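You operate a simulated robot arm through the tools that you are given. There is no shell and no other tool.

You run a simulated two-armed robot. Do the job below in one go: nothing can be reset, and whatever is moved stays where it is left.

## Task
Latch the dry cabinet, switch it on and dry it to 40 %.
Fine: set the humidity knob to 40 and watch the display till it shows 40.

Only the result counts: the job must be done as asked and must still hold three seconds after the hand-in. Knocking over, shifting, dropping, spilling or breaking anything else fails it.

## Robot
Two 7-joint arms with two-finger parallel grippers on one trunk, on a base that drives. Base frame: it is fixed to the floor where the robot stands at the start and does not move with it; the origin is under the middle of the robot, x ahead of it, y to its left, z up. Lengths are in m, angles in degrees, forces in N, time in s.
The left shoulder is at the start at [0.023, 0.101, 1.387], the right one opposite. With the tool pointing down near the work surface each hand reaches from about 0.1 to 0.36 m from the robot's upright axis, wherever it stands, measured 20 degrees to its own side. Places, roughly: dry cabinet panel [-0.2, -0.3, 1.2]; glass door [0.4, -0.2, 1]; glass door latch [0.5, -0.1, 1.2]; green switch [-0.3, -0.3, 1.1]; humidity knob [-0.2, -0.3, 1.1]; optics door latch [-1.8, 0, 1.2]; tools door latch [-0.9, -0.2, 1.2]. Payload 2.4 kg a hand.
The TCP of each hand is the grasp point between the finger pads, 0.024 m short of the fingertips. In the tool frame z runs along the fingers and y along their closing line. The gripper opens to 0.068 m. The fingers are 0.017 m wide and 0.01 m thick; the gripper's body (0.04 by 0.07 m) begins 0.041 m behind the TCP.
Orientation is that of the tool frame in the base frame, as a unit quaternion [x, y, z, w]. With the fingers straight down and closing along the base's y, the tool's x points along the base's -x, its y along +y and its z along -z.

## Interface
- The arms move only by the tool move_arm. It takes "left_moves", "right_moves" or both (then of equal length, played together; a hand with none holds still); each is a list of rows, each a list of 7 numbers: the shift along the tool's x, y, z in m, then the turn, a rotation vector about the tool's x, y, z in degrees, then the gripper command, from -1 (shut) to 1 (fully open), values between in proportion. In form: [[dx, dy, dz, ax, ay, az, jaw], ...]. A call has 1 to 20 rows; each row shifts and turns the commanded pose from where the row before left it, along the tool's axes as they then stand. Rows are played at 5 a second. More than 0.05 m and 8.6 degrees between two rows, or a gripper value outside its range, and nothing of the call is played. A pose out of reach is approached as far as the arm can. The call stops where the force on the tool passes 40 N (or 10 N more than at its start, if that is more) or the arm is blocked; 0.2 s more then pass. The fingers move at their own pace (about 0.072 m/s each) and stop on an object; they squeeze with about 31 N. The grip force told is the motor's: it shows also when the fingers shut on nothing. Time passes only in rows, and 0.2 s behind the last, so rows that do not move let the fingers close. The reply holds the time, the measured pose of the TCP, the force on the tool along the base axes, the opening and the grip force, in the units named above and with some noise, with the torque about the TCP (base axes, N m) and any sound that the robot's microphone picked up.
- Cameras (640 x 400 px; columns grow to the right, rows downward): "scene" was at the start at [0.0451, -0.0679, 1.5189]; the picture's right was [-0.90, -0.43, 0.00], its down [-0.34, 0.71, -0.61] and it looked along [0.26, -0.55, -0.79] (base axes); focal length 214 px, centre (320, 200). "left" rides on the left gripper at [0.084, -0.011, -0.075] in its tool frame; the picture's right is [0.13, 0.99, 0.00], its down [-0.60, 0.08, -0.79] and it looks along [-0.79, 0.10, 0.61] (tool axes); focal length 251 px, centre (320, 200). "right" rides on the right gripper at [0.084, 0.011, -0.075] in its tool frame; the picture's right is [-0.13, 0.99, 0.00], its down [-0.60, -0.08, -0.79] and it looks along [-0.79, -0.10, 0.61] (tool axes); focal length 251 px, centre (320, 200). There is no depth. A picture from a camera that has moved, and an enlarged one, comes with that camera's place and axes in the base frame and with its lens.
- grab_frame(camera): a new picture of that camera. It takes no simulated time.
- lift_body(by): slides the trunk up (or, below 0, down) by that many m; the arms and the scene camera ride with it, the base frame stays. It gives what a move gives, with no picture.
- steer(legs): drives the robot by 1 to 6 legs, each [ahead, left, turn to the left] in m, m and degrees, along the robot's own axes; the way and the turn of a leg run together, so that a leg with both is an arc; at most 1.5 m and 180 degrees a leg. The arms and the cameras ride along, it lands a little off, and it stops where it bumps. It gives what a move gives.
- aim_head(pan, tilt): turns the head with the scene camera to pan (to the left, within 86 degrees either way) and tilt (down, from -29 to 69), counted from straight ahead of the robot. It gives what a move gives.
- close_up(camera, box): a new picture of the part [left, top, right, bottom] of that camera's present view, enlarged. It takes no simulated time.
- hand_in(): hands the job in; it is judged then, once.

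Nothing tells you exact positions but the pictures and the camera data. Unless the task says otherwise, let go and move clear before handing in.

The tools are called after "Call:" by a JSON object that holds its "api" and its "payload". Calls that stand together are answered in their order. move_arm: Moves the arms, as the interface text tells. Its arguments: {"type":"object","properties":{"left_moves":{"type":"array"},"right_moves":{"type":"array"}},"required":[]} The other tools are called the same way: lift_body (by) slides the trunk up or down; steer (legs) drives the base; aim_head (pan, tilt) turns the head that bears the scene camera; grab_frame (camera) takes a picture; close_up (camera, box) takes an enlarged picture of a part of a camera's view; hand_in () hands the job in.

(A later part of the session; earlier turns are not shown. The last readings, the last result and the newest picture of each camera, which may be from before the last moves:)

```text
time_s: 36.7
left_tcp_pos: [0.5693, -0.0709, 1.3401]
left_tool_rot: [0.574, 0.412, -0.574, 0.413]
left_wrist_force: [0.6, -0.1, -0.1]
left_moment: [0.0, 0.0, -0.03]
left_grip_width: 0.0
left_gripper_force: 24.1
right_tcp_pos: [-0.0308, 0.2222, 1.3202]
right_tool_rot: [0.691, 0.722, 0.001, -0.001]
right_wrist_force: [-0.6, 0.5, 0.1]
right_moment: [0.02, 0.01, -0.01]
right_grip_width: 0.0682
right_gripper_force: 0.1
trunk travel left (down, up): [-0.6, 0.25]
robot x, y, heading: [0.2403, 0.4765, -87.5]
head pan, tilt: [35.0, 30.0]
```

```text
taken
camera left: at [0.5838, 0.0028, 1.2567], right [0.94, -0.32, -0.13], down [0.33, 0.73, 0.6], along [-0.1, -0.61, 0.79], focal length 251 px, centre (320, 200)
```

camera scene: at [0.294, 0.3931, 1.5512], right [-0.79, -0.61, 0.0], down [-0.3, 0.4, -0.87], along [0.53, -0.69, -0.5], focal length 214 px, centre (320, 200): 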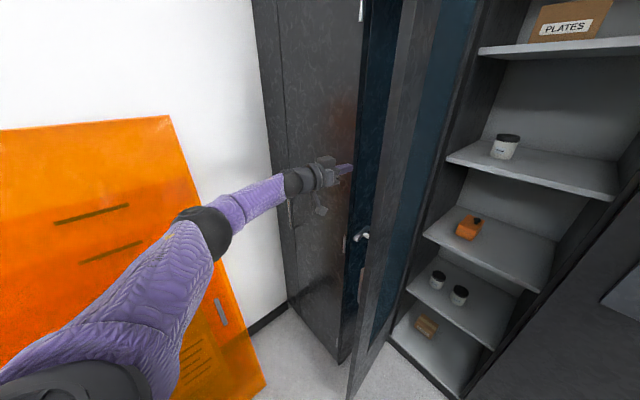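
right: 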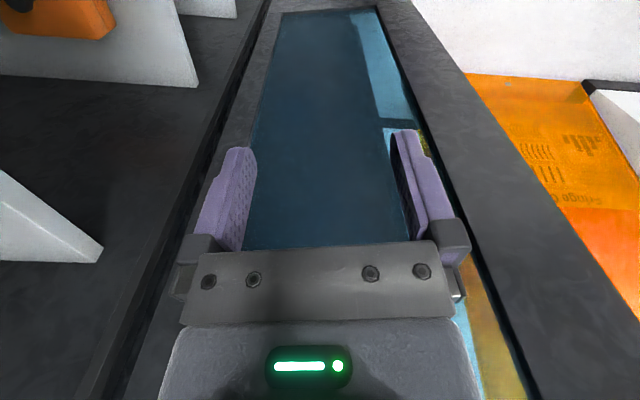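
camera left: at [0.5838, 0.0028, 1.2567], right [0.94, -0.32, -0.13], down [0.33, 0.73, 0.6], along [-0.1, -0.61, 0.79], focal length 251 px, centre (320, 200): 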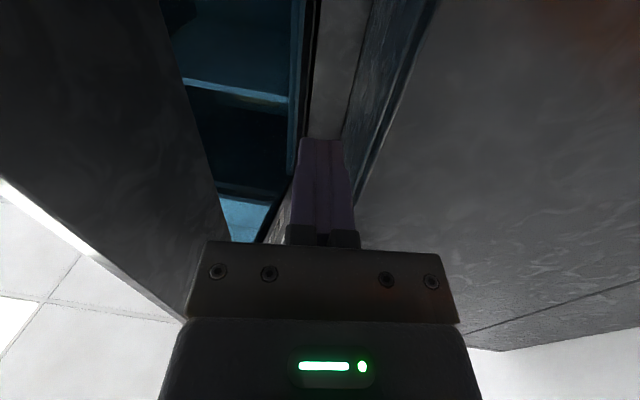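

The fingertips are in the gap between door and neighbour, about 0.1 m off the door's outer face. I now sweep the hand slowly toward −x along the door's arc, watching the force.

Call:
{"api": "move_arm", "payload": {"left_moves": [[0, -0.0226, 0.0111, 0, 0, 0, -1], [0, -0.0226, 0.0111, 0, 0, 0, -1], [0, -0.0226, 0.0111, 0, 0, 0, -1], [0, -0.0226, 0.0111, 0, 0, 0, -1], [0, -0.0188, 0.0057, 0, 0, 0, -1], [0, -0.0188, 0.0057, 0, 0, 0, -1], [0, -0.0188, 0.0057, 0, 0, 0, -1], [0, -0.0197, 0.0095, 0, 0, 0, -1], [0, -0.0197, 0.0095, 0, 0, 0, -1], [0, -0.0197, 0.0095, 0, 0, 0, -1]]}}

Call:
{"api": "grab_frame", "payload": {"camera": "scene"}}

Call:
{"api": "grab_frame", "payload": {"camera": "left"}}

```text
time_s: 38.9
left_tcp_pos: [0.3409, -0.0903, 1.3416]
left_tool_rot: [-0.574, -0.411, 0.575, -0.414]
left_wrist_force: [0.0, 0.0, -0.1]
left_moment: [-0.01, 0.0, 0.0]
left_grip_width: 0.0001
left_gripper_force: 23.5
right_tcp_pos: [-0.0301, 0.2229, 1.3211]
right_tool_rot: [0.691, 0.723, 0.001, 0.001]
right_wrist_force: [-0.1, 0.9, -0.4]
right_moment: [0.03, -0.02, -0.03]
right_grip_width: 0.0678
right_gripper_force: 0.1
trunk travel left (down, up): [-0.6, 0.25]
robot x, y, heading: [0.2382, 0.4811, -87.6]
head pan, tilt: [35.0, 30.0]
```

```text
taken
camera scene: at [0.2933, 0.3942, 1.5513], right [-0.79, -0.61, 0.0], down [-0.3, 0.4, -0.87], along [0.53, -0.69, -0.5], focal length 214 px, centre (320, 200)
```

scene: 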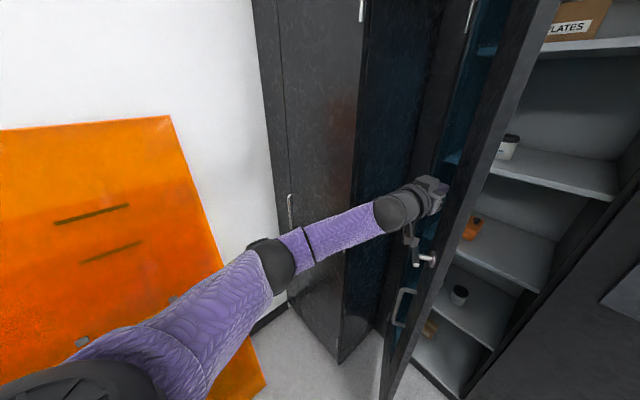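

```text
taken
camera left: at [0.356, -0.0166, 1.2572], right [0.94, -0.32, -0.13], down [0.33, 0.73, 0.6], along [-0.1, -0.61, 0.79], focal length 251 px, centre (320, 200)
```

left: 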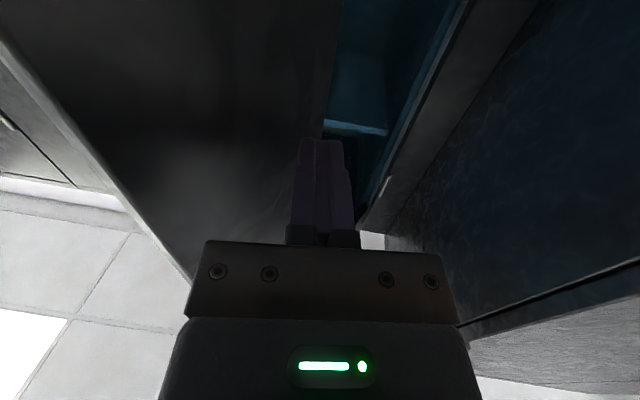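

The door follows with almost no force and is now about 105° swung. I keep following its arc toward closed.

Call:
{"api": "move_arm", "payload": {"left_moves": [[0, -0.0163, 0.0122, 0, 0, 0, -1], [0, -0.0163, 0.0122, 0, 0, 0, -1], [0, -0.0163, 0.0122, 0, 0, 0, -1], [0, -0.0155, 0.0155, 0, 0, 0, -1], [0, -0.0155, 0.0155, 0, 0, 0, -1], [0, -0.0155, 0.0155, 0, 0, 0, -1], [0, -0.0121, 0.0182, 0, 0, 0, -1], [0, -0.0121, 0.0182, 0, 0, 0, -1], [0, -0.0121, 0.0182, 0, 0, 0, -1]]}}

Call:
{"api": "aim_head", "payload": {"pan": 10, "tilt": 35}}

Call:
{"api": "grab_frame", "payload": {"camera": "scene"}}

```text
time_s: 40.9
left_tcp_pos: [0.1918, -0.1268, 1.3402]
left_tool_rot: [-0.574, -0.411, 0.574, -0.414]
left_wrist_force: [0.4, -0.2, -0.2]
left_moment: [0.0, -0.01, -0.04]
left_grip_width: 0.0003
left_gripper_force: 24.0
left hand out of reach, approached as far as the arm can: row 7, 8, 9
right_tcp_pos: [-0.031, 0.2241, 1.3213]
right_tool_rot: [0.691, 0.722, 0.001, 0.0]
right_wrist_force: [-0.2, 0.4, -0.4]
right_moment: [-0.01, 0.03, -0.01]
right_grip_width: 0.0681
right_gripper_force: 0.0
trunk travel left (down, up): [-0.6, 0.25]
robot x, y, heading: [0.2418, 0.4791, -87.4]
head pan, tilt: [35.0, 30.0]
```

```text
time_s: 41.8
left_tcp_pos: [0.1935, -0.1272, 1.3399]
left_tool_rot: [-0.573, -0.411, 0.575, -0.414]
left_wrist_force: [0.3, -0.5, 0.0]
left_moment: [0.01, -0.01, 0.02]
left_grip_width: 0.0
left_gripper_force: 23.4
right_tcp_pos: [-0.0302, 0.2221, 1.3206]
right_tool_rot: [0.691, 0.723, 0.0, 0.0]
right_wrist_force: [0.8, 0.3, -0.1]
right_moment: [0.03, -0.01, 0.01]
right_grip_width: 0.0681
right_gripper_force: 0.0
trunk travel left (down, up): [-0.6, 0.25]
robot x, y, heading: [0.2425, 0.4788, -87.4]
head pan, tilt: [10.0, 35.0]
```

```text
taken
camera scene: at [0.2581, 0.3801, 1.5435], right [-0.98, -0.22, 0.0], down [-0.12, 0.56, -0.82], along [0.18, -0.8, -0.57], focal length 214 px, centre (320, 200)
```

scene: 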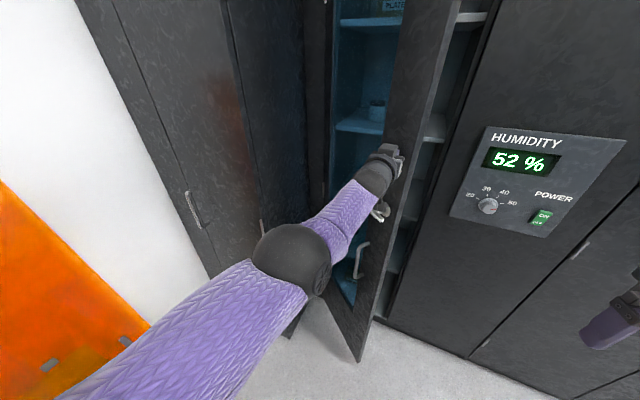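

The arm reached its limit with the door at roughly 55° from open-wide, about 40° from shut. I pull the hand back a little, drive closer, and then push on.

Call:
{"api": "move_arm", "payload": {"left_moves": [[0, 0.005, -0.04, 0, 0, 0, -1], [0, 0.005, -0.04, 0, 0, 0, -1], [0, 0.005, -0.04, 0, 0, 0, -1], [0, 0.005, -0.04, 0, 0, 0, -1]]}}

Call:
{"api": "aim_head", "payload": {"pan": 0, "tilt": 65}}

Call:
{"api": "grab_frame", "payload": {"camera": "scene"}}

```text
time_s: 42.8
left_tcp_pos: [0.2659, 0.0216, 1.3396]
left_tool_rot: [-0.574, -0.412, 0.574, -0.413]
left_wrist_force: [-0.4, 0.6, 0.5]
left_moment: [-0.03, 0.0, -0.01]
left_grip_width: 0.0001
left_gripper_force: 23.8
right_tcp_pos: [-0.0296, 0.2222, 1.3225]
right_tool_rot: [0.691, 0.723, 0.0, 0.0]
right_wrist_force: [0.6, -0.3, -1.0]
right_moment: [0.03, -0.03, 0.02]
right_grip_width: 0.0678
right_gripper_force: 0.0
trunk travel left (down, up): [-0.6, 0.25]
robot x, y, heading: [0.2402, 0.4814, -87.8]
head pan, tilt: [10.0, 35.0]
```

```text
time_s: 43.8
left_tcp_pos: [0.2655, 0.0206, 1.3396]
left_tool_rot: [-0.574, -0.41, 0.576, -0.414]
left_wrist_force: [-0.2, 0.0, -0.1]
left_moment: [0.0, -0.03, 0.0]
left_grip_width: 0.0
left_gripper_force: 23.6
right_tcp_pos: [-0.0305, 0.2232, 1.321]
right_tool_rot: [0.691, 0.723, 0.0, -0.001]
right_wrist_force: [0.0, 0.4, 0.3]
right_moment: [0.01, -0.03, 0.0]
right_grip_width: 0.0682
right_gripper_force: 0.0
trunk travel left (down, up): [-0.6, 0.25]
robot x, y, heading: [0.2366, 0.4786, -87.4]
head pan, tilt: [0.0, 65.0]
```

```text
taken
camera scene: at [0.2418, 0.4054, 1.5037], right [-1.0, -0.04, 0.0], down [-0.04, 0.91, -0.42], along [0.02, -0.42, -0.91], focal length 214 px, centre (320, 200)
```

scene: 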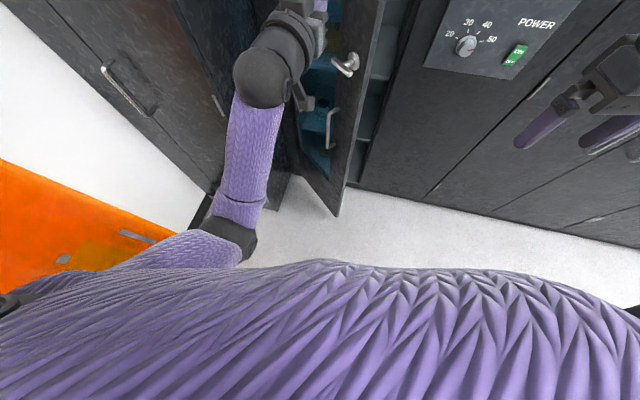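

The floor ahead is clear between me and the door. I drive ahead 0.17 m with the hand still on the door's outer side.

Call:
{"api": "steer", "payload": {"legs": [[0.17, 0, 0]]}}

Call:
{"api": "aim_head", "payload": {"pan": 10, "tilt": 40}}

Call:
{"api": "grab_frame", "payload": {"camera": "scene"}}

```text
time_s: 45.2
left_tcp_pos: [0.2717, -0.1452, 1.339]
left_tool_rot: [-0.574, -0.412, 0.575, -0.412]
left_wrist_force: [-0.2, -0.9, -0.1]
left_moment: [-0.03, 0.03, -0.03]
left_grip_width: 0.0
left_gripper_force: 23.9
right_tcp_pos: [-0.0242, 0.058, 1.3201]
right_tool_rot: [0.692, 0.722, 0.0, 0.0]
right_wrist_force: [-0.1, -1.0, -0.3]
right_moment: [0.01, -0.03, -0.01]
right_grip_width: 0.068
right_gripper_force: 0.0
trunk travel left (down, up): [-0.6, 0.25]
robot x, y, heading: [0.2451, 0.3173, -87.9]
head pan, tilt: [0.0, 65.0]
```

```text
time_s: 46.1
left_tcp_pos: [0.2721, -0.1438, 1.3398]
left_tool_rot: [-0.575, -0.41, 0.576, -0.412]
left_wrist_force: [0.2, 0.6, 0.1]
left_moment: [0.0, 0.0, 0.02]
left_grip_width: 0.0003
left_gripper_force: 24.0
right_tcp_pos: [-0.023, 0.0591, 1.3206]
right_tool_rot: [0.692, 0.722, 0.0, 0.0]
right_wrist_force: [0.5, -0.4, -0.2]
right_moment: [-0.01, 0.0, -0.01]
right_grip_width: 0.0679
right_gripper_force: 0.2
trunk travel left (down, up): [-0.6, 0.25]
robot x, y, heading: [0.2459, 0.3152, -87.7]
head pan, tilt: [10.0, 40.0]
```

```text
taken
camera scene: at [0.2641, 0.2187, 1.5359], right [-0.98, -0.21, 0.0], down [-0.14, 0.63, -0.77], along [0.16, -0.75, -0.64], focal length 214 px, centre (320, 200)
```

scene: 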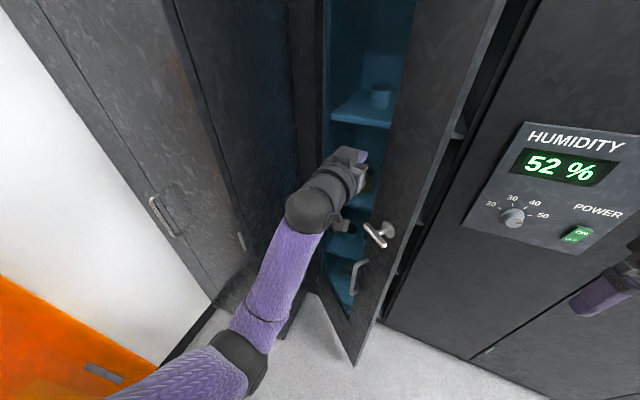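

The T-handle sits on the door's free stile and the hand is above it, near the glass side. I push further along the arc.

Call:
{"api": "move_arm", "payload": {"left_moves": [[0, -0.0237, 0.0048, 0, 0, 0, -1], [0, -0.0237, 0.0048, 0, 0, 0, -1], [0, -0.0121, 0.0182, 0, 0, 0, -1], [0, -0.0121, 0.0182, 0, 0, 0, -1], [0, -0.0121, 0.0182, 0, 0, 0, -1], [0, -0.0091, 0.0198, 0, 0, 0, -1], [0, -0.0091, 0.0198, 0, 0, 0, -1], [0, -0.0091, 0.0198, 0, 0, 0, -1]]}}

Call:
{"api": "grab_frame", "payload": {"camera": "scene"}}

```text
time_s: 47.9
left_tcp_pos: [0.1249, -0.2252, 1.3404]
left_tool_rot: [-0.574, -0.411, 0.575, -0.413]
left_wrist_force: [0.3, -0.6, 1.0]
left_moment: [-0.01, 0.03, 0.0]
left_grip_width: 0.0001
left_gripper_force: 24.3
right_tcp_pos: [-0.0244, 0.0585, 1.3203]
right_tool_rot: [0.692, 0.721, 0.001, 0.0]
right_wrist_force: [-0.3, 0.1, -0.7]
right_moment: [-0.02, 0.01, 0.0]
right_grip_width: 0.0678
right_gripper_force: 0.0
trunk travel left (down, up): [-0.6, 0.25]
robot x, y, heading: [0.2471, 0.3192, -87.7]
head pan, tilt: [10.0, 40.0]
```

```text
taken
camera scene: at [0.2636, 0.2181, 1.5359], right [-0.98, -0.21, 0.0], down [-0.14, 0.63, -0.77], along [0.16, -0.75, -0.64], focal length 214 px, centre (320, 200)
```

scene: 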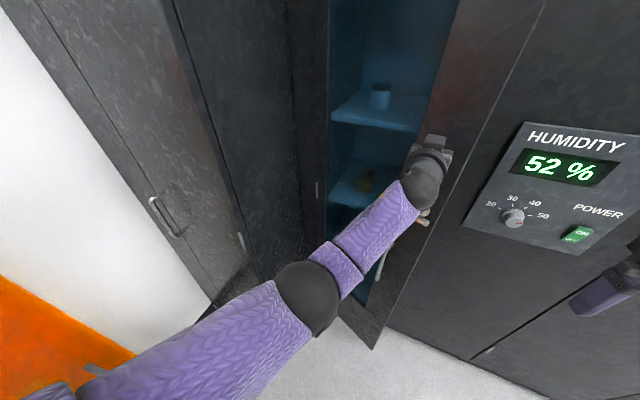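

The door is about 20° short of shut. I pull the left hand back, then turn to face the cabinet square-on and drive closer, keeping clear of the door's edge.

Call:
{"api": "move_arm", "payload": {"left_moves": [[0, 0.01, -0.04, 0, 0, 0, -1], [0, 0.005, -0.045, 0, 0, 0, -1], [0, 0, -0.045, 0, 0, 0, -1], [0, 0, -0.045, 0, 0, 0, -1], [0, 0, -0.03, 0, 0, 0, -1]]}}

Call:
{"api": "steer", "payload": {"legs": [[0, 0, -16.3], [0, -0.1235, 0]]}}

Call:
{"api": "grab_frame", "payload": {"camera": "scene"}}

```text
time_s: 49.2
left_tcp_pos: [0.2128, -0.0417, 1.3861]
left_tool_rot: [-0.545, -0.367, 0.595, -0.463]
left_wrist_force: [-0.5, -0.9, 0.2]
left_moment: [-0.02, 0.01, 0.01]
left_grip_width: 0.0
left_gripper_force: 23.2
right_tcp_pos: [-0.0229, 0.0591, 1.3212]
right_tool_rot: [0.692, 0.722, -0.001, -0.001]
right_wrist_force: [-0.5, -0.5, -0.3]
right_moment: [-0.01, 0.02, 0.02]
right_grip_width: 0.0679
right_gripper_force: 0.0
trunk travel left (down, up): [-0.6, 0.25]
robot x, y, heading: [0.2491, 0.3168, -87.9]
head pan, tilt: [10.0, 40.0]
stopped in row 5 (left hand): the arm was blocked; the commanded pose is now the measured one
```

```text
time_s: 51.4
left_tcp_pos: [-0.009, 0.0124, 1.3845]
left_tool_rot: [-0.593, -0.287, 0.653, -0.373]
left_wrist_force: [-0.3, -0.5, 0.0]
left_moment: [0.04, -0.02, 0.0]
left_grip_width: 0.0002
left_gripper_force: 23.9
right_tcp_pos: [-0.2088, 0.1742, 1.3201]
right_tool_rot: [0.786, 0.618, -0.001, -0.001]
right_wrist_force: [-0.7, 0.1, 0.2]
right_moment: [0.01, -0.01, -0.01]
right_grip_width: 0.068
right_gripper_force: 0.1
trunk travel left (down, up): [-0.6, 0.25]
robot x, y, heading: [0.1216, 0.347, -103.6]
head pan, tilt: [10.0, 40.0]
```

```text
taken
camera scene: at [0.1127, 0.2478, 1.5359], right [-1.0, 0.07, 0.0], down [0.04, 0.64, -0.77], along [-0.05, -0.76, -0.64], focal length 214 px, centre (320, 200)
```

scene: 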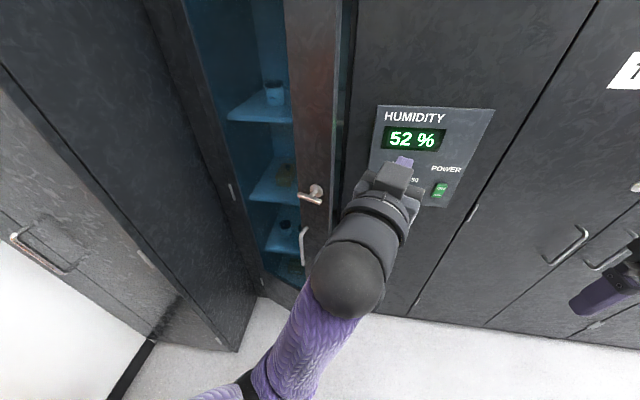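

The robot is now nearly square to the cabinet and the door sits about 20° ajar with its T-handle horizontal. I straighten the left hand to point along the cabinet's inward normal and shift it left in front of the door's free stile.

Call:
{"api": "move_arm", "payload": {"left_moves": [[0, 0, 0, -6.8, 0, 0, -1], [0, 0, 0, -6.8, 0, 0, -1], [0, 0, 0, -6.8, 0, 0, -1], [0, 0, 0, 0, 7.6, 0, -1], [0, 0, 0, 0, 0, -3.8, -1], [0, 0.03, 0, 0, 0, 0, -1], [0, 0.03, 0, 0, 0, 0, -1], [0, 0.03, 0, 0, 0, 0, -1], [0, 0.03, 0, 0, 0, 0, -1]]}}

Call:
{"api": "grab_frame", "payload": {"camera": "scene"}}

```text
time_s: 52.1
left_tcp_pos: [0.0096, -0.0042, 1.3926]
left_tool_rot: [-0.534, -0.297, 0.588, -0.529]
left_wrist_force: [-0.5, 0.4, 0.0]
left_moment: [0.0, -0.03, -0.03]
left_grip_width: 0.0001
left_gripper_force: 23.6
right_tcp_pos: [-0.2058, 0.173, 1.3212]
right_tool_rot: [0.786, 0.618, 0.0, 0.0]
right_wrist_force: [-0.7, 0.2, -0.3]
right_moment: [0.0, 0.0, 0.01]
right_grip_width: 0.068
right_gripper_force: 0.0
trunk travel left (down, up): [-0.6, 0.25]
robot x, y, heading: [0.1273, 0.3447, -103.6]
head pan, tilt: [10.0, 40.0]
stopped in row 3 (left hand): the arm was blocked; the commanded pose is now the measured one
```

```text
taken
camera scene: at [0.1148, 0.2472, 1.5359], right [-1.0, 0.07, 0.0], down [0.04, 0.64, -0.77], along [-0.05, -0.76, -0.64], focal length 214 px, centre (320, 200)
```

scene: 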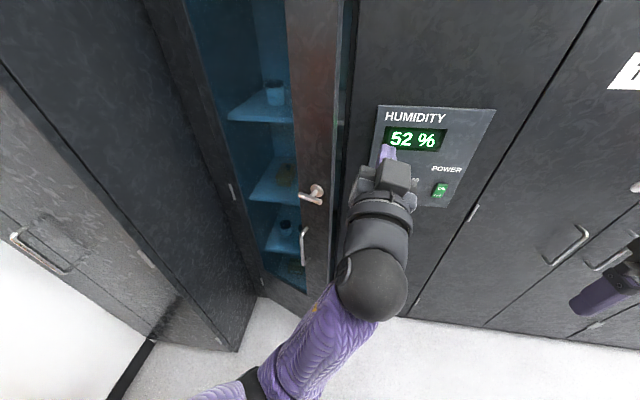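

The arm hit a joint limit close to the body. I move the hand forward and left into freer space first, then straighten it.

Call:
{"api": "move_arm", "payload": {"left_moves": [[0.0277, 0.0455, 0.005, 0, 0, 0, -1], [0.0277, 0.0455, 0.005, 0, 0, 0, -1], [0, 0, 0, 0, 7.4, 0, -1], [0, 0, 0, 0, 7.3, 0, -1], [0, 0, 0, 0, 0, -6.2, -1], [0, 0, 0, 0, 0, -6.2, -1], [0, 0, 0, -4, 0, 0, -1]]}}

Call:
{"api": "grab_frame", "payload": {"camera": "scene"}}

```text
refused: row 1 steps farther than a row can; nothing moved
```

```text
taken
camera scene: at [0.1148, 0.2472, 1.5359], right [-1.0, 0.07, 0.0], down [0.04, 0.64, -0.77], along [-0.05, -0.76, -0.64], focal length 214 px, centre (320, 200)
```

scene: 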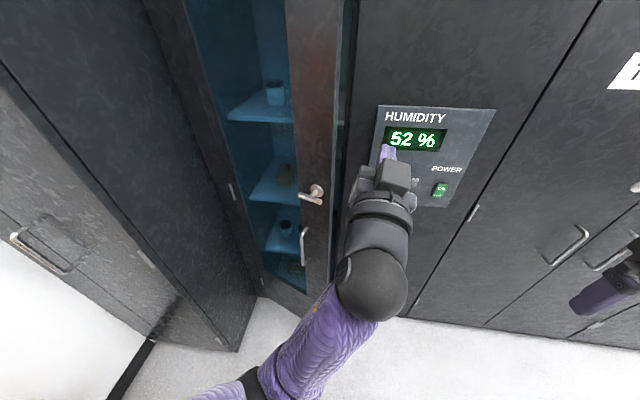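

The step was too long for one row, so nothing moved. I split it into smaller rows.

Call:
{"api": "move_arm", "payload": {"left_moves": [[0.0139, 0.0228, 0.0025, 0, 0, 0, -1], [0.0139, 0.0228, 0.0025, 0, 0, 0, -1], [0.0139, 0.0228, 0.0025, 0, 0, 0, -1], [0.0139, 0.0228, 0.0025, 0, 0, 0, -1], [0, 0, 0, 0, 7.4, 0, -1], [0, 0, 0, 0, 7.3, 0, -1], [0, 0, 0, 0, 0, -6.2, -1], [0, 0, 0, 0, 0, -6.2, -1], [0, 0, 0, -4, 0, 0, -1]]}}

Call:
{"api": "grab_frame", "payload": {"camera": "scene"}}

```text
time_s: 54.1
left_tcp_pos: [0.1024, -0.0568, 1.3638]
left_tool_rot: [0.548, 0.437, -0.545, 0.46]
left_wrist_force: [-0.1, 1.0, 0.0]
left_moment: [0.01, -0.01, 0.02]
left_grip_width: 0.0
left_gripper_force: 23.8
right_tcp_pos: [-0.2058, 0.1731, 1.3212]
right_tool_rot: [0.786, 0.618, -0.001, -0.001]
right_wrist_force: [0.1, -0.2, -0.2]
right_moment: [-0.03, -0.01, 0.01]
right_grip_width: 0.0681
right_gripper_force: 0.0
trunk travel left (down, up): [-0.6, 0.25]
robot x, y, heading: [0.1243, 0.347, -103.5]
head pan, tilt: [10.0, 40.0]
```

```text
taken
camera scene: at [0.1144, 0.2473, 1.5359], right [-1.0, 0.07, 0.0], down [0.04, 0.64, -0.77], along [-0.05, -0.76, -0.64], focal length 214 px, centre (320, 200)
```

scene: 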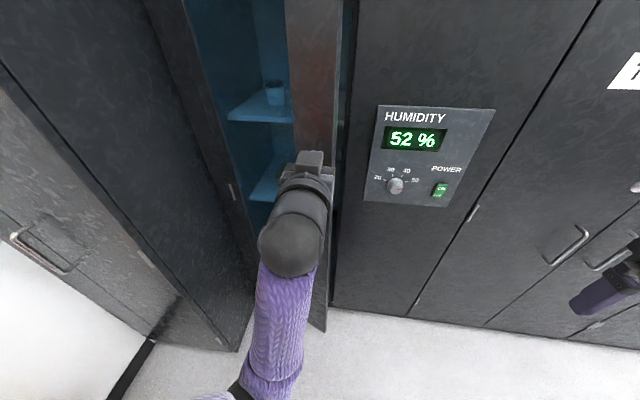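

The left hand now points squarely at the free stile, above the T-handle. I shift it a little further left and drive forward so the fingertips come against the stile.

Call:
{"api": "move_arm", "payload": {"left_moves": [[0, 0.02, 0, 0, 0, 0, -1], [0, 0.02, 0, 0, 0, 0, -1]]}}

Call:
{"api": "steer", "payload": {"legs": [[0.16, 0, 0]]}}

Call:
{"api": "grab_frame", "payload": {"camera": "scene"}}

```text
time_s: 54.7
left_tcp_pos: [0.1372, -0.0604, 1.3622]
left_tool_rot: [-0.549, -0.447, 0.55, -0.443]
left_wrist_force: [0.2, -0.3, 0.1]
left_moment: [-0.02, 0.02, -0.02]
left_grip_width: 0.0001
left_gripper_force: 23.0
right_tcp_pos: [-0.2062, 0.1744, 1.3209]
right_tool_rot: [0.786, 0.618, 0.0, 0.0]
right_wrist_force: [0.6, 0.4, -0.4]
right_moment: [0.03, 0.0, -0.03]
right_grip_width: 0.0679
right_gripper_force: 0.0
trunk travel left (down, up): [-0.6, 0.25]
robot x, y, heading: [0.1261, 0.3466, -104.0]
head pan, tilt: [10.0, 40.0]
```

```text
time_s: 56.1
left_tcp_pos: [0.0959, -0.2174, 1.3625]
left_tool_rot: [-0.549, -0.445, 0.551, -0.444]
left_wrist_force: [0.3, -0.2, -0.1]
left_moment: [0.0, 0.01, 0.03]
left_grip_width: 0.0
left_gripper_force: 23.4
right_tcp_pos: [-0.2467, 0.0191, 1.3208]
right_tool_rot: [0.787, 0.617, 0.0, 0.0]
right_wrist_force: [0.2, 0.6, 0.0]
right_moment: [0.03, 0.0, 0.01]
right_grip_width: 0.0681
right_gripper_force: 0.0
trunk travel left (down, up): [-0.6, 0.25]
robot x, y, heading: [0.0908, 0.189, -103.9]
head pan, tilt: [10.0, 40.0]
```

```text
taken
camera scene: at [0.075, 0.0901, 1.5359], right [-1.0, 0.07, 0.0], down [0.05, 0.64, -0.77], along [-0.05, -0.76, -0.64], focal length 214 px, centre (320, 200)
```

scene: 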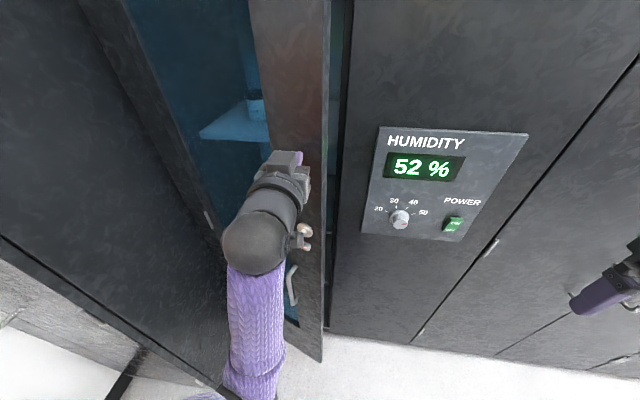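

The fingertips are just at the stile and the robot stands square, so I push straight in with small steps.

Call:
{"api": "move_arm", "payload": {"left_moves": [[0, 0, 0.015, 0, 0, 0, -1], [0, 0, 0.015, 0, 0, 0, -1], [0, 0, 0.015, 0, 0, 0, -1], [0, 0, 0.015, 0, 0, 0, -1], [0, 0, 0.015, 0, 0, 0, -1], [0, 0, 0.015, 0, 0, 0, -1], [0, 0, 0.015, 0, 0, 0, -1], [0, 0, 0.01, 0, 0, 0, -1]]}}

Call:
{"api": "grab_frame", "payload": {"camera": "scene"}}

```text
time_s: 57.9
left_tcp_pos: [0.0724, -0.3309, 1.3627]
left_tool_rot: [-0.551, -0.443, 0.552, -0.443]
left_wrist_force: [-0.1, -0.3, -1.0]
left_moment: [0.0, 0.03, 0.02]
left_grip_width: 0.0
left_gripper_force: 23.3
right_tcp_pos: [-0.2445, 0.0186, 1.3209]
right_tool_rot: [0.787, 0.617, -0.001, 0.0]
right_wrist_force: [-0.2, -0.3, -0.4]
right_moment: [0.0, 0.0, 0.0]
right_grip_width: 0.068
right_gripper_force: 0.0
trunk travel left (down, up): [-0.6, 0.25]
robot x, y, heading: [0.0854, 0.1889, -103.8]
head pan, tilt: [10.0, 40.0]
```

```text
taken
camera scene: at [0.0753, 0.0909, 1.5359], right [-1.0, 0.07, 0.0], down [0.04, 0.64, -0.77], along [-0.05, -0.76, -0.64], focal length 214 px, centre (320, 200)
```

scene: 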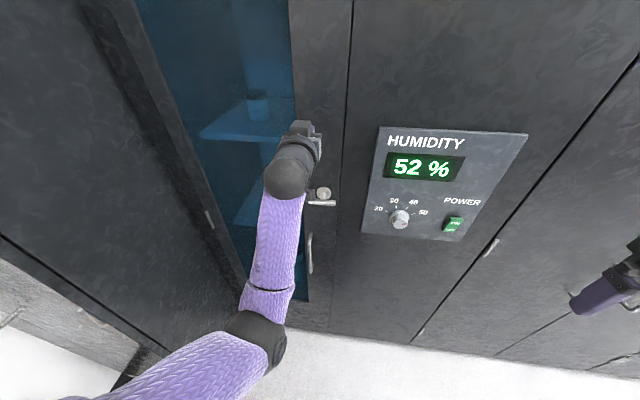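

The door is nearly flush. I continue in small steps until I feel it seat.

Call:
{"api": "move_arm", "payload": {"left_moves": [[0, 0, 0.006, 0, 0, 0, -1], [0, 0, 0.006, 0, 0, 0, -1], [0, 0, 0.006, 0, 0, 0, -1], [0, 0, 0.006, 0, 0, 0, -1], [0, 0, 0.005, 0, 0, 0, -1]]}}

Call:
{"api": "grab_frame", "payload": {"camera": "scene"}}

```text
time_s: 59.1
left_tcp_pos: [0.0644, -0.3579, 1.3622]
left_tool_rot: [-0.549, -0.445, 0.551, -0.443]
left_wrist_force: [0.0, 0.5, 0.4]
left_moment: [0.03, 0.01, 0.01]
left_grip_width: 0.0
left_gripper_force: 23.6
right_tcp_pos: [-0.2466, 0.018, 1.3221]
right_tool_rot: [0.788, 0.616, 0.0, -0.001]
right_wrist_force: [0.1, -0.5, -0.1]
right_moment: [-0.04, -0.03, -0.02]
right_grip_width: 0.0679
right_gripper_force: 0.1
trunk travel left (down, up): [-0.6, 0.25]
robot x, y, heading: [0.0855, 0.1914, -103.9]
head pan, tilt: [10.0, 40.0]
```

```text
taken
camera scene: at [0.0753, 0.091, 1.5359], right [-1.0, 0.07, 0.0], down [0.04, 0.64, -0.77], along [-0.05, -0.76, -0.64], focal length 214 px, centre (320, 200)
```

scene: 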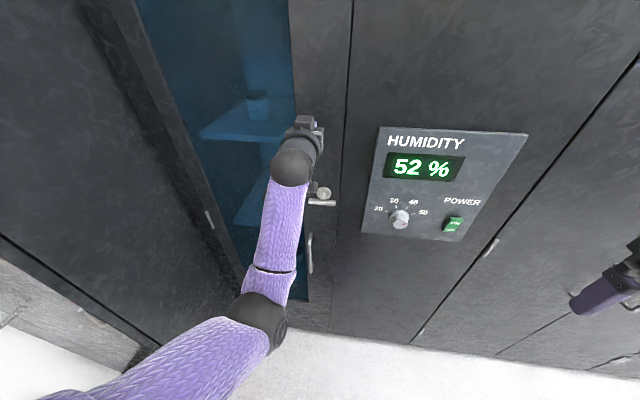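

The door looks the same as in the last picture, so it may already be shut ahead of my fingers. I keep stepping to find contact.

Call:
{"api": "move_arm", "payload": {"left_moves": [[0, 0, 0.005, 0, 0, 0, -1], [0, 0, 0.005, 0, 0, 0, -1], [0, 0, 0.005, 0, 0, 0, -1], [0, 0, 0.005, 0, 0, 0, -1]]}}

Call:
{"api": "close_up", "payload": {"camera": "scene", "box": [270, 100, 390, 300]}}

```text
time_s: 60.1
left_tcp_pos: [0.0634, -0.372, 1.3622]
left_tool_rot: [-0.55, -0.445, 0.551, -0.443]
left_wrist_force: [3.2, 30.4, -16.2]
left_moment: [0.38, 0.05, 0.09]
left_grip_width: 0.0
left_gripper_force: 23.4
right_tcp_pos: [-0.2447, 0.0247, 1.3226]
right_tool_rot: [0.787, 0.616, -0.001, 0.001]
right_wrist_force: [0.5, 0.7, 0.2]
right_moment: [0.0, -0.03, -0.02]
right_grip_width: 0.068
right_gripper_force: 0.2
trunk travel left (down, up): [-0.6, 0.25]
robot x, y, heading: [0.0886, 0.1918, -104.1]
head pan, tilt: [10.0, 40.0]
```

```text
2.00 times, centred on (330, 200) of scene
camera zoom: at [0.0762, 0.0973, 1.5361], right [-1.0, 0.07, 0.0], down [0.04, 0.64, -0.77], along [-0.05, -0.77, -0.64], focal length 429 px, centre (300, 200)
```

zoom: 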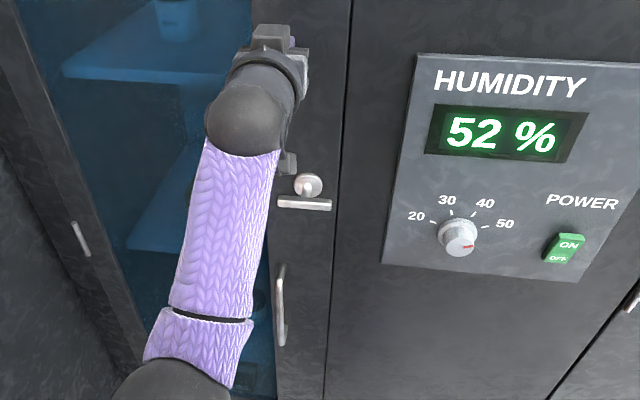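

Contact of about 30 N shows the door is seated; the T-handle rose is near (0.033, −0.392, 1.155) with its bar about 0.04 m out and horizontal. I back the hand off and lower the trunk to work at latch and panel height.

Call:
{"api": "move_arm", "payload": {"left_moves": [[0, 0, -0.01, 0, 0, 0, -1], [0, 0, -0.03, 0, 0, 0, -1], [0, 0, -0.04, 0, 0, 0, -1], [0, 0, -0.03, 0, 0, 0, -1]]}}

Call:
{"api": "lift_body", "payload": {"by": -0.15}}

Call:
{"api": "grab_frame", "payload": {"camera": "scene"}}

```text
time_s: 61.1
left_tcp_pos: [0.083, -0.27, 1.3649]
left_tool_rot: [-0.549, -0.444, 0.552, -0.443]
left_wrist_force: [-0.3, 1.2, 0.4]
left_moment: [0.02, 0.02, 0.0]
left_grip_width: 0.0
left_gripper_force: 23.8
right_tcp_pos: [-0.2469, 0.0191, 1.3215]
right_tool_rot: [0.788, 0.616, 0.0, 0.0]
right_wrist_force: [0.0, -0.4, 1.0]
right_moment: [-0.03, 0.04, -0.02]
right_grip_width: 0.0683
right_gripper_force: 0.1
trunk travel left (down, up): [-0.6, 0.25]
robot x, y, heading: [0.0887, 0.1902, -104.1]
head pan, tilt: [10.0, 40.0]
```

```text
time_s: 62.9
left_tcp_pos: [0.0855, -0.2695, 1.2133]
left_tool_rot: [-0.549, -0.445, 0.552, -0.444]
left_wrist_force: [0.9, -0.1, 0.6]
left_moment: [0.03, 0.01, 0.0]
left_grip_width: 0.0
left_gripper_force: 23.6
right_tcp_pos: [-0.2454, 0.0193, 1.1712]
right_tool_rot: [0.787, 0.617, -0.001, 0.0]
right_wrist_force: [0.3, -0.6, -0.4]
right_moment: [-0.02, -0.03, 0.0]
right_grip_width: 0.068
right_gripper_force: 0.1
trunk travel left (down, up): [-0.45, 0.4]
robot x, y, heading: [0.0881, 0.1903, -103.8]
head pan, tilt: [10.0, 40.0]
```

```text
taken
camera scene: at [0.0727, 0.0803, 1.3856], right [-1.0, 0.07, 0.0], down [0.04, 0.64, -0.77], along [-0.05, -0.76, -0.64], focal length 214 px, centre (320, 200)
```

scene: 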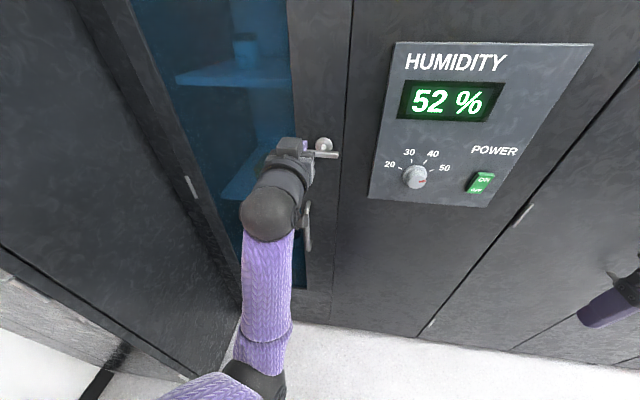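

The view is now closer to latch and panel height. I zoom in on the latch and panel for precise positions.

Call:
{"api": "close_up", "payload": {"camera": "scene", "box": [290, 110, 370, 190]}}

Call:
{"api": "close_up", "payload": {"camera": "scene", "box": [360, 30, 600, 210]}}

```text
5.00 times, centred on (330, 150) of scene
camera zoom: at [0.0727, 0.0803, 1.3856], right [-1.0, 0.07, 0.0], down [0.04, 0.64, -0.77], along [-0.05, -0.76, -0.64], focal length 1072 px, centre (270, 450)
```

zoom: 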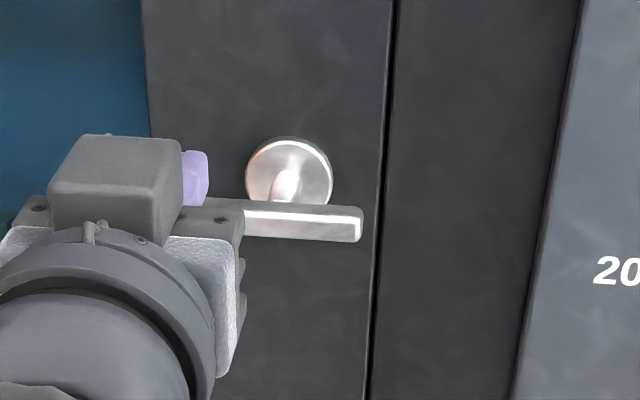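

```text
2.22 times, centred on (480, 120) of scene
camera zoom: at [0.0727, 0.0803, 1.3856], right [-1.0, 0.07, 0.0], down [0.04, 0.64, -0.77], along [-0.05, -0.76, -0.64], focal length 477 px, centre (-36, 378)
```

zoom: 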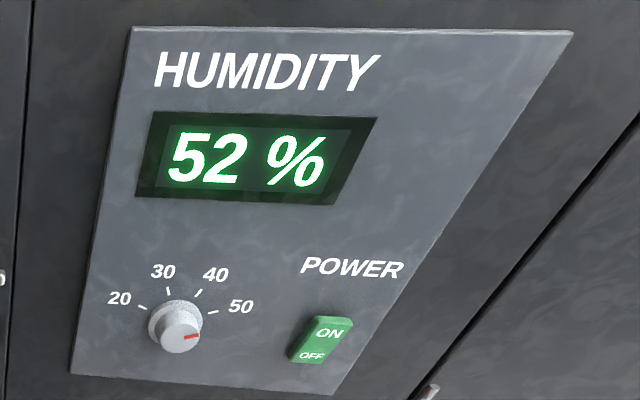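

The T-bar centre is about (0.040, −0.343, 1.162), standing horizontally; the rocker's ON half is up top and the knob pointer is just past 50. I back off a bit, roll the left hand 90° so its fingers close vertically, and open the jaws.

Call:
{"api": "move_arm", "payload": {"left_moves": [[0, 0, -0.03, 0, 0, 0, -1], [0, 0, 0, 0, 0, -8.2, 0], [0, 0, 0, 0, 0, -8.2, 0.5], [0, 0, 0, 0, 0, -8.2, 0.5], [0, 0, 0, 0, 0, -8.2, 0.5], [0, 0, 0, 0, 0, -8.2, 0.5], [0, 0, 0, 0, 0, -8.2, 0.5], [0, 0, 0, 0, 0, -8.2, 0.5], [0, 0, 0, 0, 0, -8.2, 0.5], [0, 0, 0, 0, 0, -8.2, 0.5], [0, 0, 0, 0, 0, -8.2, 0.5], [0, 0, 0, 0, 0, -8.0, 0.5]]}}

Call:
{"api": "grab_frame", "payload": {"camera": "left"}}

Call:
{"api": "grab_frame", "payload": {"camera": "scene"}}

```text
time_s: 65.5
left_tcp_pos: [0.1091, -0.2465, 1.2109]
left_tool_rot: [-0.101, -0.694, 0.712, 0.024]
left_wrist_force: [0.4, 0.3, -0.4]
left_moment: [0.0, 0.01, -0.03]
left_grip_width: 0.0513
left_gripper_force: 0.0
right_tcp_pos: [-0.245, 0.0198, 1.1718]
right_tool_rot: [0.788, 0.616, 0.0, 0.0]
right_wrist_force: [-1.0, -0.7, -0.4]
right_moment: [-0.03, 0.03, 0.0]
right_grip_width: 0.068
right_gripper_force: 0.0
trunk travel left (down, up): [-0.45, 0.4]
robot x, y, heading: [0.0852, 0.1908, -104.1]
head pan, tilt: [10.0, 40.0]
```

```text
taken
camera left: at [0.0392, -0.1582, 1.2122], right [-0.02, -0.01, -1.0], down [0.74, 0.67, -0.02], along [0.67, -0.74, 0.0], focal length 251 px, centre (320, 200)
```

left: 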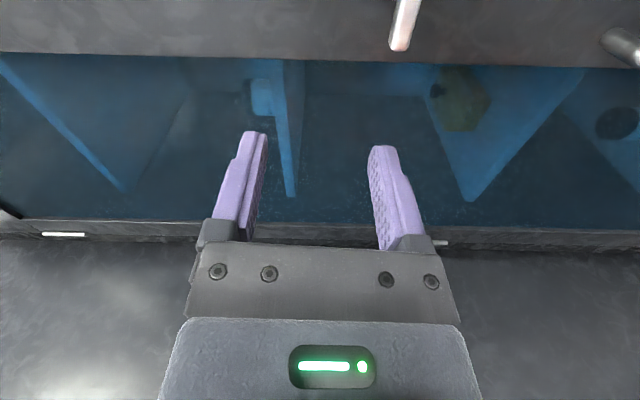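

```text
taken
camera scene: at [0.0726, 0.0802, 1.3855], right [-1.0, 0.07, 0.0], down [0.04, 0.64, -0.77], along [-0.05, -0.76, -0.64], focal length 214 px, centre (320, 200)
```

scene: 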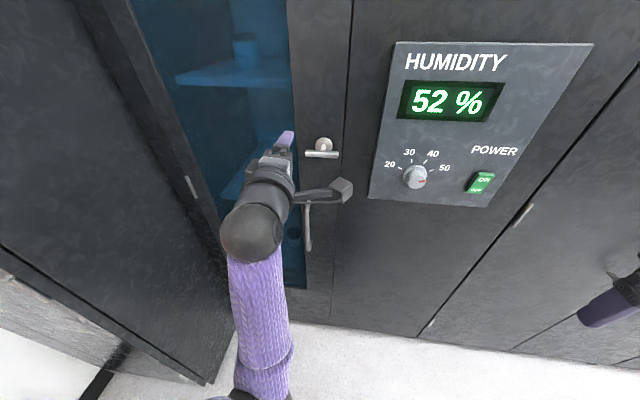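

The roll worked and the left camera now looks in from the right side. From the panel's edges I take the cabinet's inward normal to be at −101.4°, so I trim the hand's yaw and roll and bring it in front of the T-bar.

Call:
{"api": "move_arm", "payload": {"left_moves": [[0, 0, 0, 0, 1.2, -6.2, 0.5], [0.0233, 0.0245, 0.005, 0, 0, 0, 0.5], [0.0233, 0.0245, 0.005, 0, 0, 0, 0.5]]}}

Call:
{"api": "grab_frame", "payload": {"camera": "left"}}

Call:
{"api": "close_up", "payload": {"camera": "scene", "box": [230, 90, 390, 220]}}

```text
time_s: 66.3
left_tcp_pos: [0.0585, -0.2516, 1.2352]
left_tool_rot: [-0.065, -0.635, 0.766, 0.078]
left_wrist_force: [-0.1, -0.3, 0.5]
left_moment: [0.0, -0.01, -0.01]
left_grip_width: 0.0512
left_gripper_force: 0.1
right_tcp_pos: [-0.2459, 0.0198, 1.1709]
right_tool_rot: [0.787, 0.617, -0.001, -0.001]
right_wrist_force: [0.2, -0.1, 0.9]
right_moment: [0.01, -0.01, 0.01]
right_grip_width: 0.0681
right_gripper_force: 0.0
trunk travel left (down, up): [-0.45, 0.4]
robot x, y, heading: [0.0862, 0.1879, -104.1]
head pan, tilt: [10.0, 40.0]
stopped in row 3 (left hand): the arm was blocked; the commanded pose is now the measured one
```

```text
taken
camera left: at [-0.0074, -0.1614, 1.2331], right [-0.16, -0.15, -0.97], down [0.75, 0.63, -0.22], along [0.64, -0.76, 0.01], focal length 251 px, centre (320, 200)
```

left: 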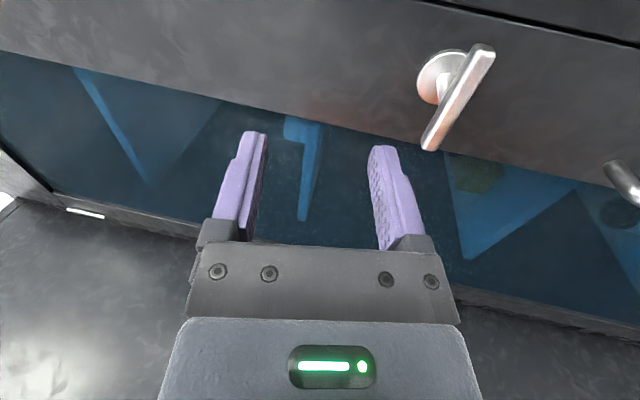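

```text
3.08 times, centred on (310, 155) of scene
camera zoom: at [0.0729, 0.0801, 1.3855], right [-1.0, 0.07, 0.0], down [0.04, 0.64, -0.77], along [-0.05, -0.76, -0.64], focal length 660 px, centre (351, 338)
```

zoom: 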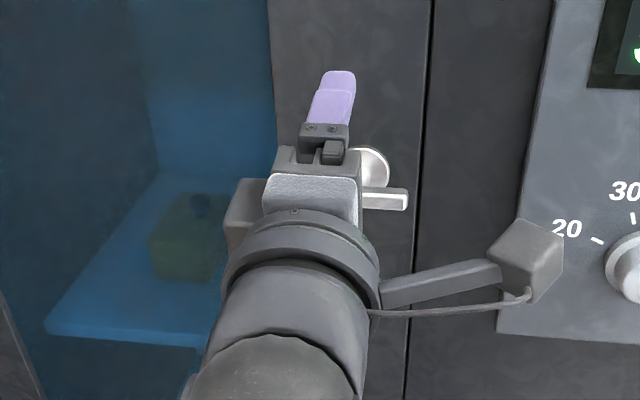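

The wrist hit a limit at this roll, so a vertical-grip from the left hand is not comfortable here. I'll instead roll back and turn the T-bar by pressing on one end with closed fingertips, first testing which way it turns.

Call:
{"api": "move_arm", "payload": {"left_moves": [[0, 0, 0, 0, 0, 8.2, 0], [0, 0, 0, 0, 0, 8.2, -0.5], [0, 0, 0, 0, 0, 8.2, -1], [0, 0, 0, 0, 0, 8.2, -1], [0, 0, 0, 0, 0, 8.2, -1], [0, 0, 0, 0, 0, 8.2, -1], [0, 0, 0, 0, 0, 8.2, -1], [0, 0, 0, 0, 0, 8.2, -1], [0, 0, 0, 0, 0, 8.2, -1], [0, 0, 0, 0, 0, 8.2, -1], [0, 0, 0, 0, 0, 8.0, -1]]}}

```text
time_s: 68.7
left_tcp_pos: [0.055, -0.2509, 1.2329]
left_tool_rot: [-0.496, -0.405, 0.598, -0.481]
left_wrist_force: [0.7, 0.2, 0.0]
left_moment: [0.01, -0.02, 0.0]
left_grip_width: 0.0002
left_gripper_force: 23.5
right_tcp_pos: [-0.245, 0.0183, 1.1714]
right_tool_rot: [0.788, 0.616, 0.0, -0.001]
right_wrist_force: [-0.8, 0.0, -0.8]
right_moment: [0.0, -0.01, 0.0]
right_grip_width: 0.068
right_gripper_force: 0.1
trunk travel left (down, up): [-0.45, 0.4]
robot x, y, heading: [0.0863, 0.1881, -104.0]
head pan, tilt: [10.0, 40.0]
```

The hand is back to its comfortable roll. I level it and place the closed fingertips just above the right end of the T-bar.

Call:
{"api": "move_arm", "payload": {"left_moves": [[0, 0, 0, 0, 5.2, 0, -1], [0, 0, 0, 0, 5.2, 0, -1], [0.018, -0.0105, 0, 0, 0, 0, -1], [0.018, -0.0105, 0, 0, 0, 0, -1], [0, 0, 0.029, 0, 0, 0, -1], [0, 0, 0.029, 0, 0, 0, -1], [0, 0, 0.029, 0, 0, 0, -1]]}}

Call:
{"api": "close_up", "payload": {"camera": "scene", "box": [270, 100, 380, 190]}}

Call:
{"api": "grab_frame", "payload": {"camera": "left"}}

```text
time_s: 70.3
left_tcp_pos: [0.0155, -0.3323, 1.1963]
left_tool_rot: [-0.549, -0.447, 0.552, -0.441]
left_wrist_force: [0.1, -0.7, -0.2]
left_moment: [-0.02, 0.0, 0.01]
left_grip_width: 0.0003
left_gripper_force: 23.7
right_tcp_pos: [-0.2454, 0.0188, 1.1709]
right_tool_rot: [0.787, 0.617, -0.001, 0.0]
right_wrist_force: [0.5, 0.1, -0.3]
right_moment: [0.03, 0.02, 0.02]
right_grip_width: 0.068
right_gripper_force: 0.1
trunk travel left (down, up): [-0.45, 0.4]
robot x, y, heading: [0.0837, 0.1883, -104.1]
head pan, tilt: [10.0, 40.0]
```

```text
4.44 times, centred on (325, 145) of scene
camera zoom: at [0.0724, 0.0799, 1.3854], right [-1.0, 0.07, 0.0], down [0.05, 0.64, -0.77], along [-0.05, -0.76, -0.64], focal length 953 px, centre (298, 444)
```

zoom: 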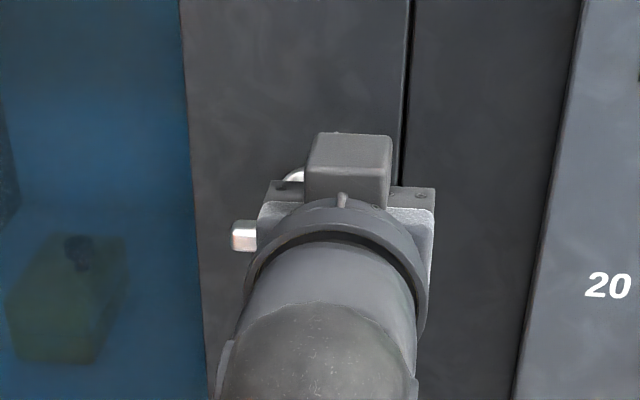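

```text
taken
camera left: at [0.0211, -0.2564, 1.1137], right [0.97, -0.21, -0.14], down [0.25, 0.76, 0.6], along [-0.02, -0.62, 0.78], focal length 251 px, centre (320, 200)
```

left: 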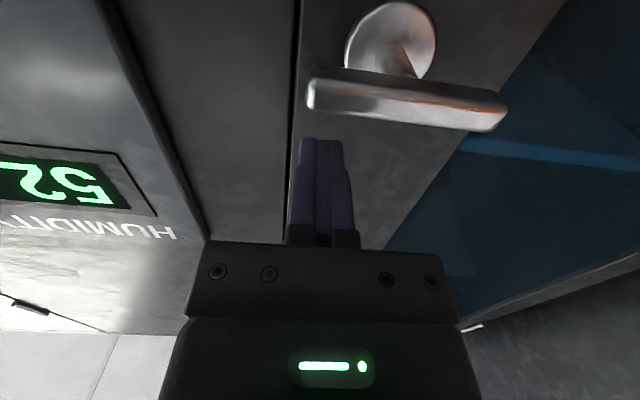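

The left camera confirms the fingertips sit over the bar's right end, about 0.02 m above it. I press down in small steps and read the force.

Call:
{"api": "move_arm", "payload": {"left_moves": [[0.006, 0, 0, 0, 0, 0, -1], [0.006, 0, 0, 0, 0, 0, -1], [0.006, 0, 0, 0, 0, 0, -1], [0.004, 0, 0, 0, 0, 0, -1], [0.003, 0, 0, 0, 0, 0, -1]]}}

Call:
{"api": "grab_frame", "payload": {"camera": "left"}}

```text
time_s: 71.5
left_tcp_pos: [0.0172, -0.3307, 1.1727]
left_tool_rot: [-0.548, -0.447, 0.552, -0.442]
left_wrist_force: [-1.9, 0.1, 3.3]
left_moment: [-0.03, 0.01, -0.03]
left_grip_width: 0.0001
left_gripper_force: 24.0
right_tcp_pos: [-0.2456, 0.0196, 1.1699]
right_tool_rot: [0.788, 0.616, 0.0, 0.0]
right_wrist_force: [0.2, 0.5, 0.2]
right_moment: [0.0, -0.01, 0.0]
right_grip_width: 0.0681
right_gripper_force: 0.0
trunk travel left (down, up): [-0.45, 0.4]
robot x, y, heading: [0.0887, 0.1896, -104.0]
head pan, tilt: [10.0, 40.0]
```

```text
taken
camera left: at [0.0216, -0.2559, 1.0898], right [0.97, -0.21, -0.14], down [0.25, 0.76, 0.6], along [-0.02, -0.62, 0.79], focal length 251 px, centre (320, 200)
```

left: 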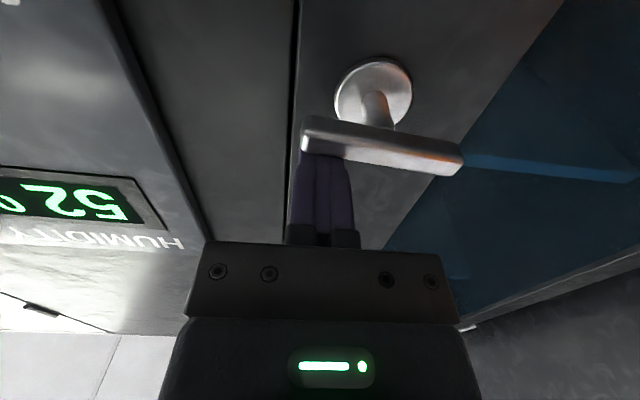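

A light 3 N contact shows, and the bar may have tilted slightly. I press a little further.

Call:
{"api": "move_arm", "payload": {"left_moves": [[0.004, 0, 0, 0, 0, 0, -1], [0.004, 0, 0, 0, 0, 0, -1]]}}

Call:
{"api": "grab_frame", "payload": {"camera": "left"}}

```text
time_s: 72.1
left_tcp_pos: [0.0167, -0.3307, 1.1633]
left_tool_rot: [-0.548, -0.448, 0.55, -0.443]
left_wrist_force: [-0.7, 0.0, 1.0]
left_moment: [0.02, -0.04, -0.02]
left_grip_width: 0.0002
left_gripper_force: 23.4
right_tcp_pos: [-0.2461, 0.0192, 1.1715]
right_tool_rot: [0.788, 0.615, 0.0, 0.0]
right_wrist_force: [-1.7, -0.9, -0.6]
right_moment: [0.02, -0.01, 0.0]
right_grip_width: 0.0678
right_gripper_force: 0.1
trunk travel left (down, up): [-0.45, 0.4]
robot x, y, heading: [0.09, 0.1893, -103.8]
head pan, tilt: [10.0, 40.0]
```

```text
taken
camera left: at [0.0216, -0.256, 1.0808], right [0.97, -0.21, -0.14], down [0.25, 0.76, 0.6], along [-0.02, -0.62, 0.78], focal length 251 px, centre (320, 200)
```

left: 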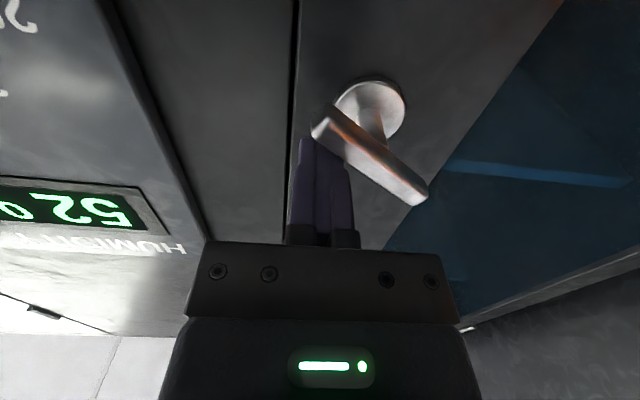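

The bar turns clockwise easily, about 30° so far. I follow its end along the arc, down and then left.

Call:
{"api": "move_arm", "payload": {"left_moves": [[0.005, 0, 0, 0, 0, 0, -1], [0.005, 0, 0, 0, 0, 0, -1], [0.005, 0, 0, 0, 0, 0, -1], [0.004, 0.002, 0, 0, 0, 0, -1], [0.004, 0.003, 0, 0, 0, 0, -1]]}}

Call:
{"api": "grab_frame", "payload": {"camera": "left"}}

```text
time_s: 73.3
left_tcp_pos: [0.0217, -0.3322, 1.1433]
left_tool_rot: [-0.547, -0.446, 0.552, -0.445]
left_wrist_force: [-0.4, -0.2, -0.3]
left_moment: [0.01, 0.0, 0.01]
left_grip_width: 0.0
left_gripper_force: 23.4
right_tcp_pos: [-0.2467, 0.0198, 1.1723]
right_tool_rot: [0.788, 0.616, -0.001, -0.001]
right_wrist_force: [0.8, 0.4, 0.0]
right_moment: [0.03, 0.03, 0.01]
right_grip_width: 0.068
right_gripper_force: 0.0
trunk travel left (down, up): [-0.45, 0.4]
robot x, y, heading: [0.0857, 0.1901, -104.3]
head pan, tilt: [10.0, 40.0]
```

```text
taken
camera left: at [0.0267, -0.2579, 1.0599], right [0.97, -0.2, -0.14], down [0.24, 0.76, 0.6], along [-0.02, -0.61, 0.79], focal length 251 px, centre (320, 200)
```

left: 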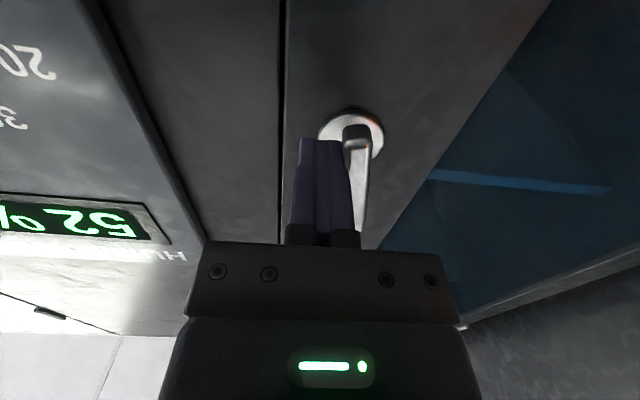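

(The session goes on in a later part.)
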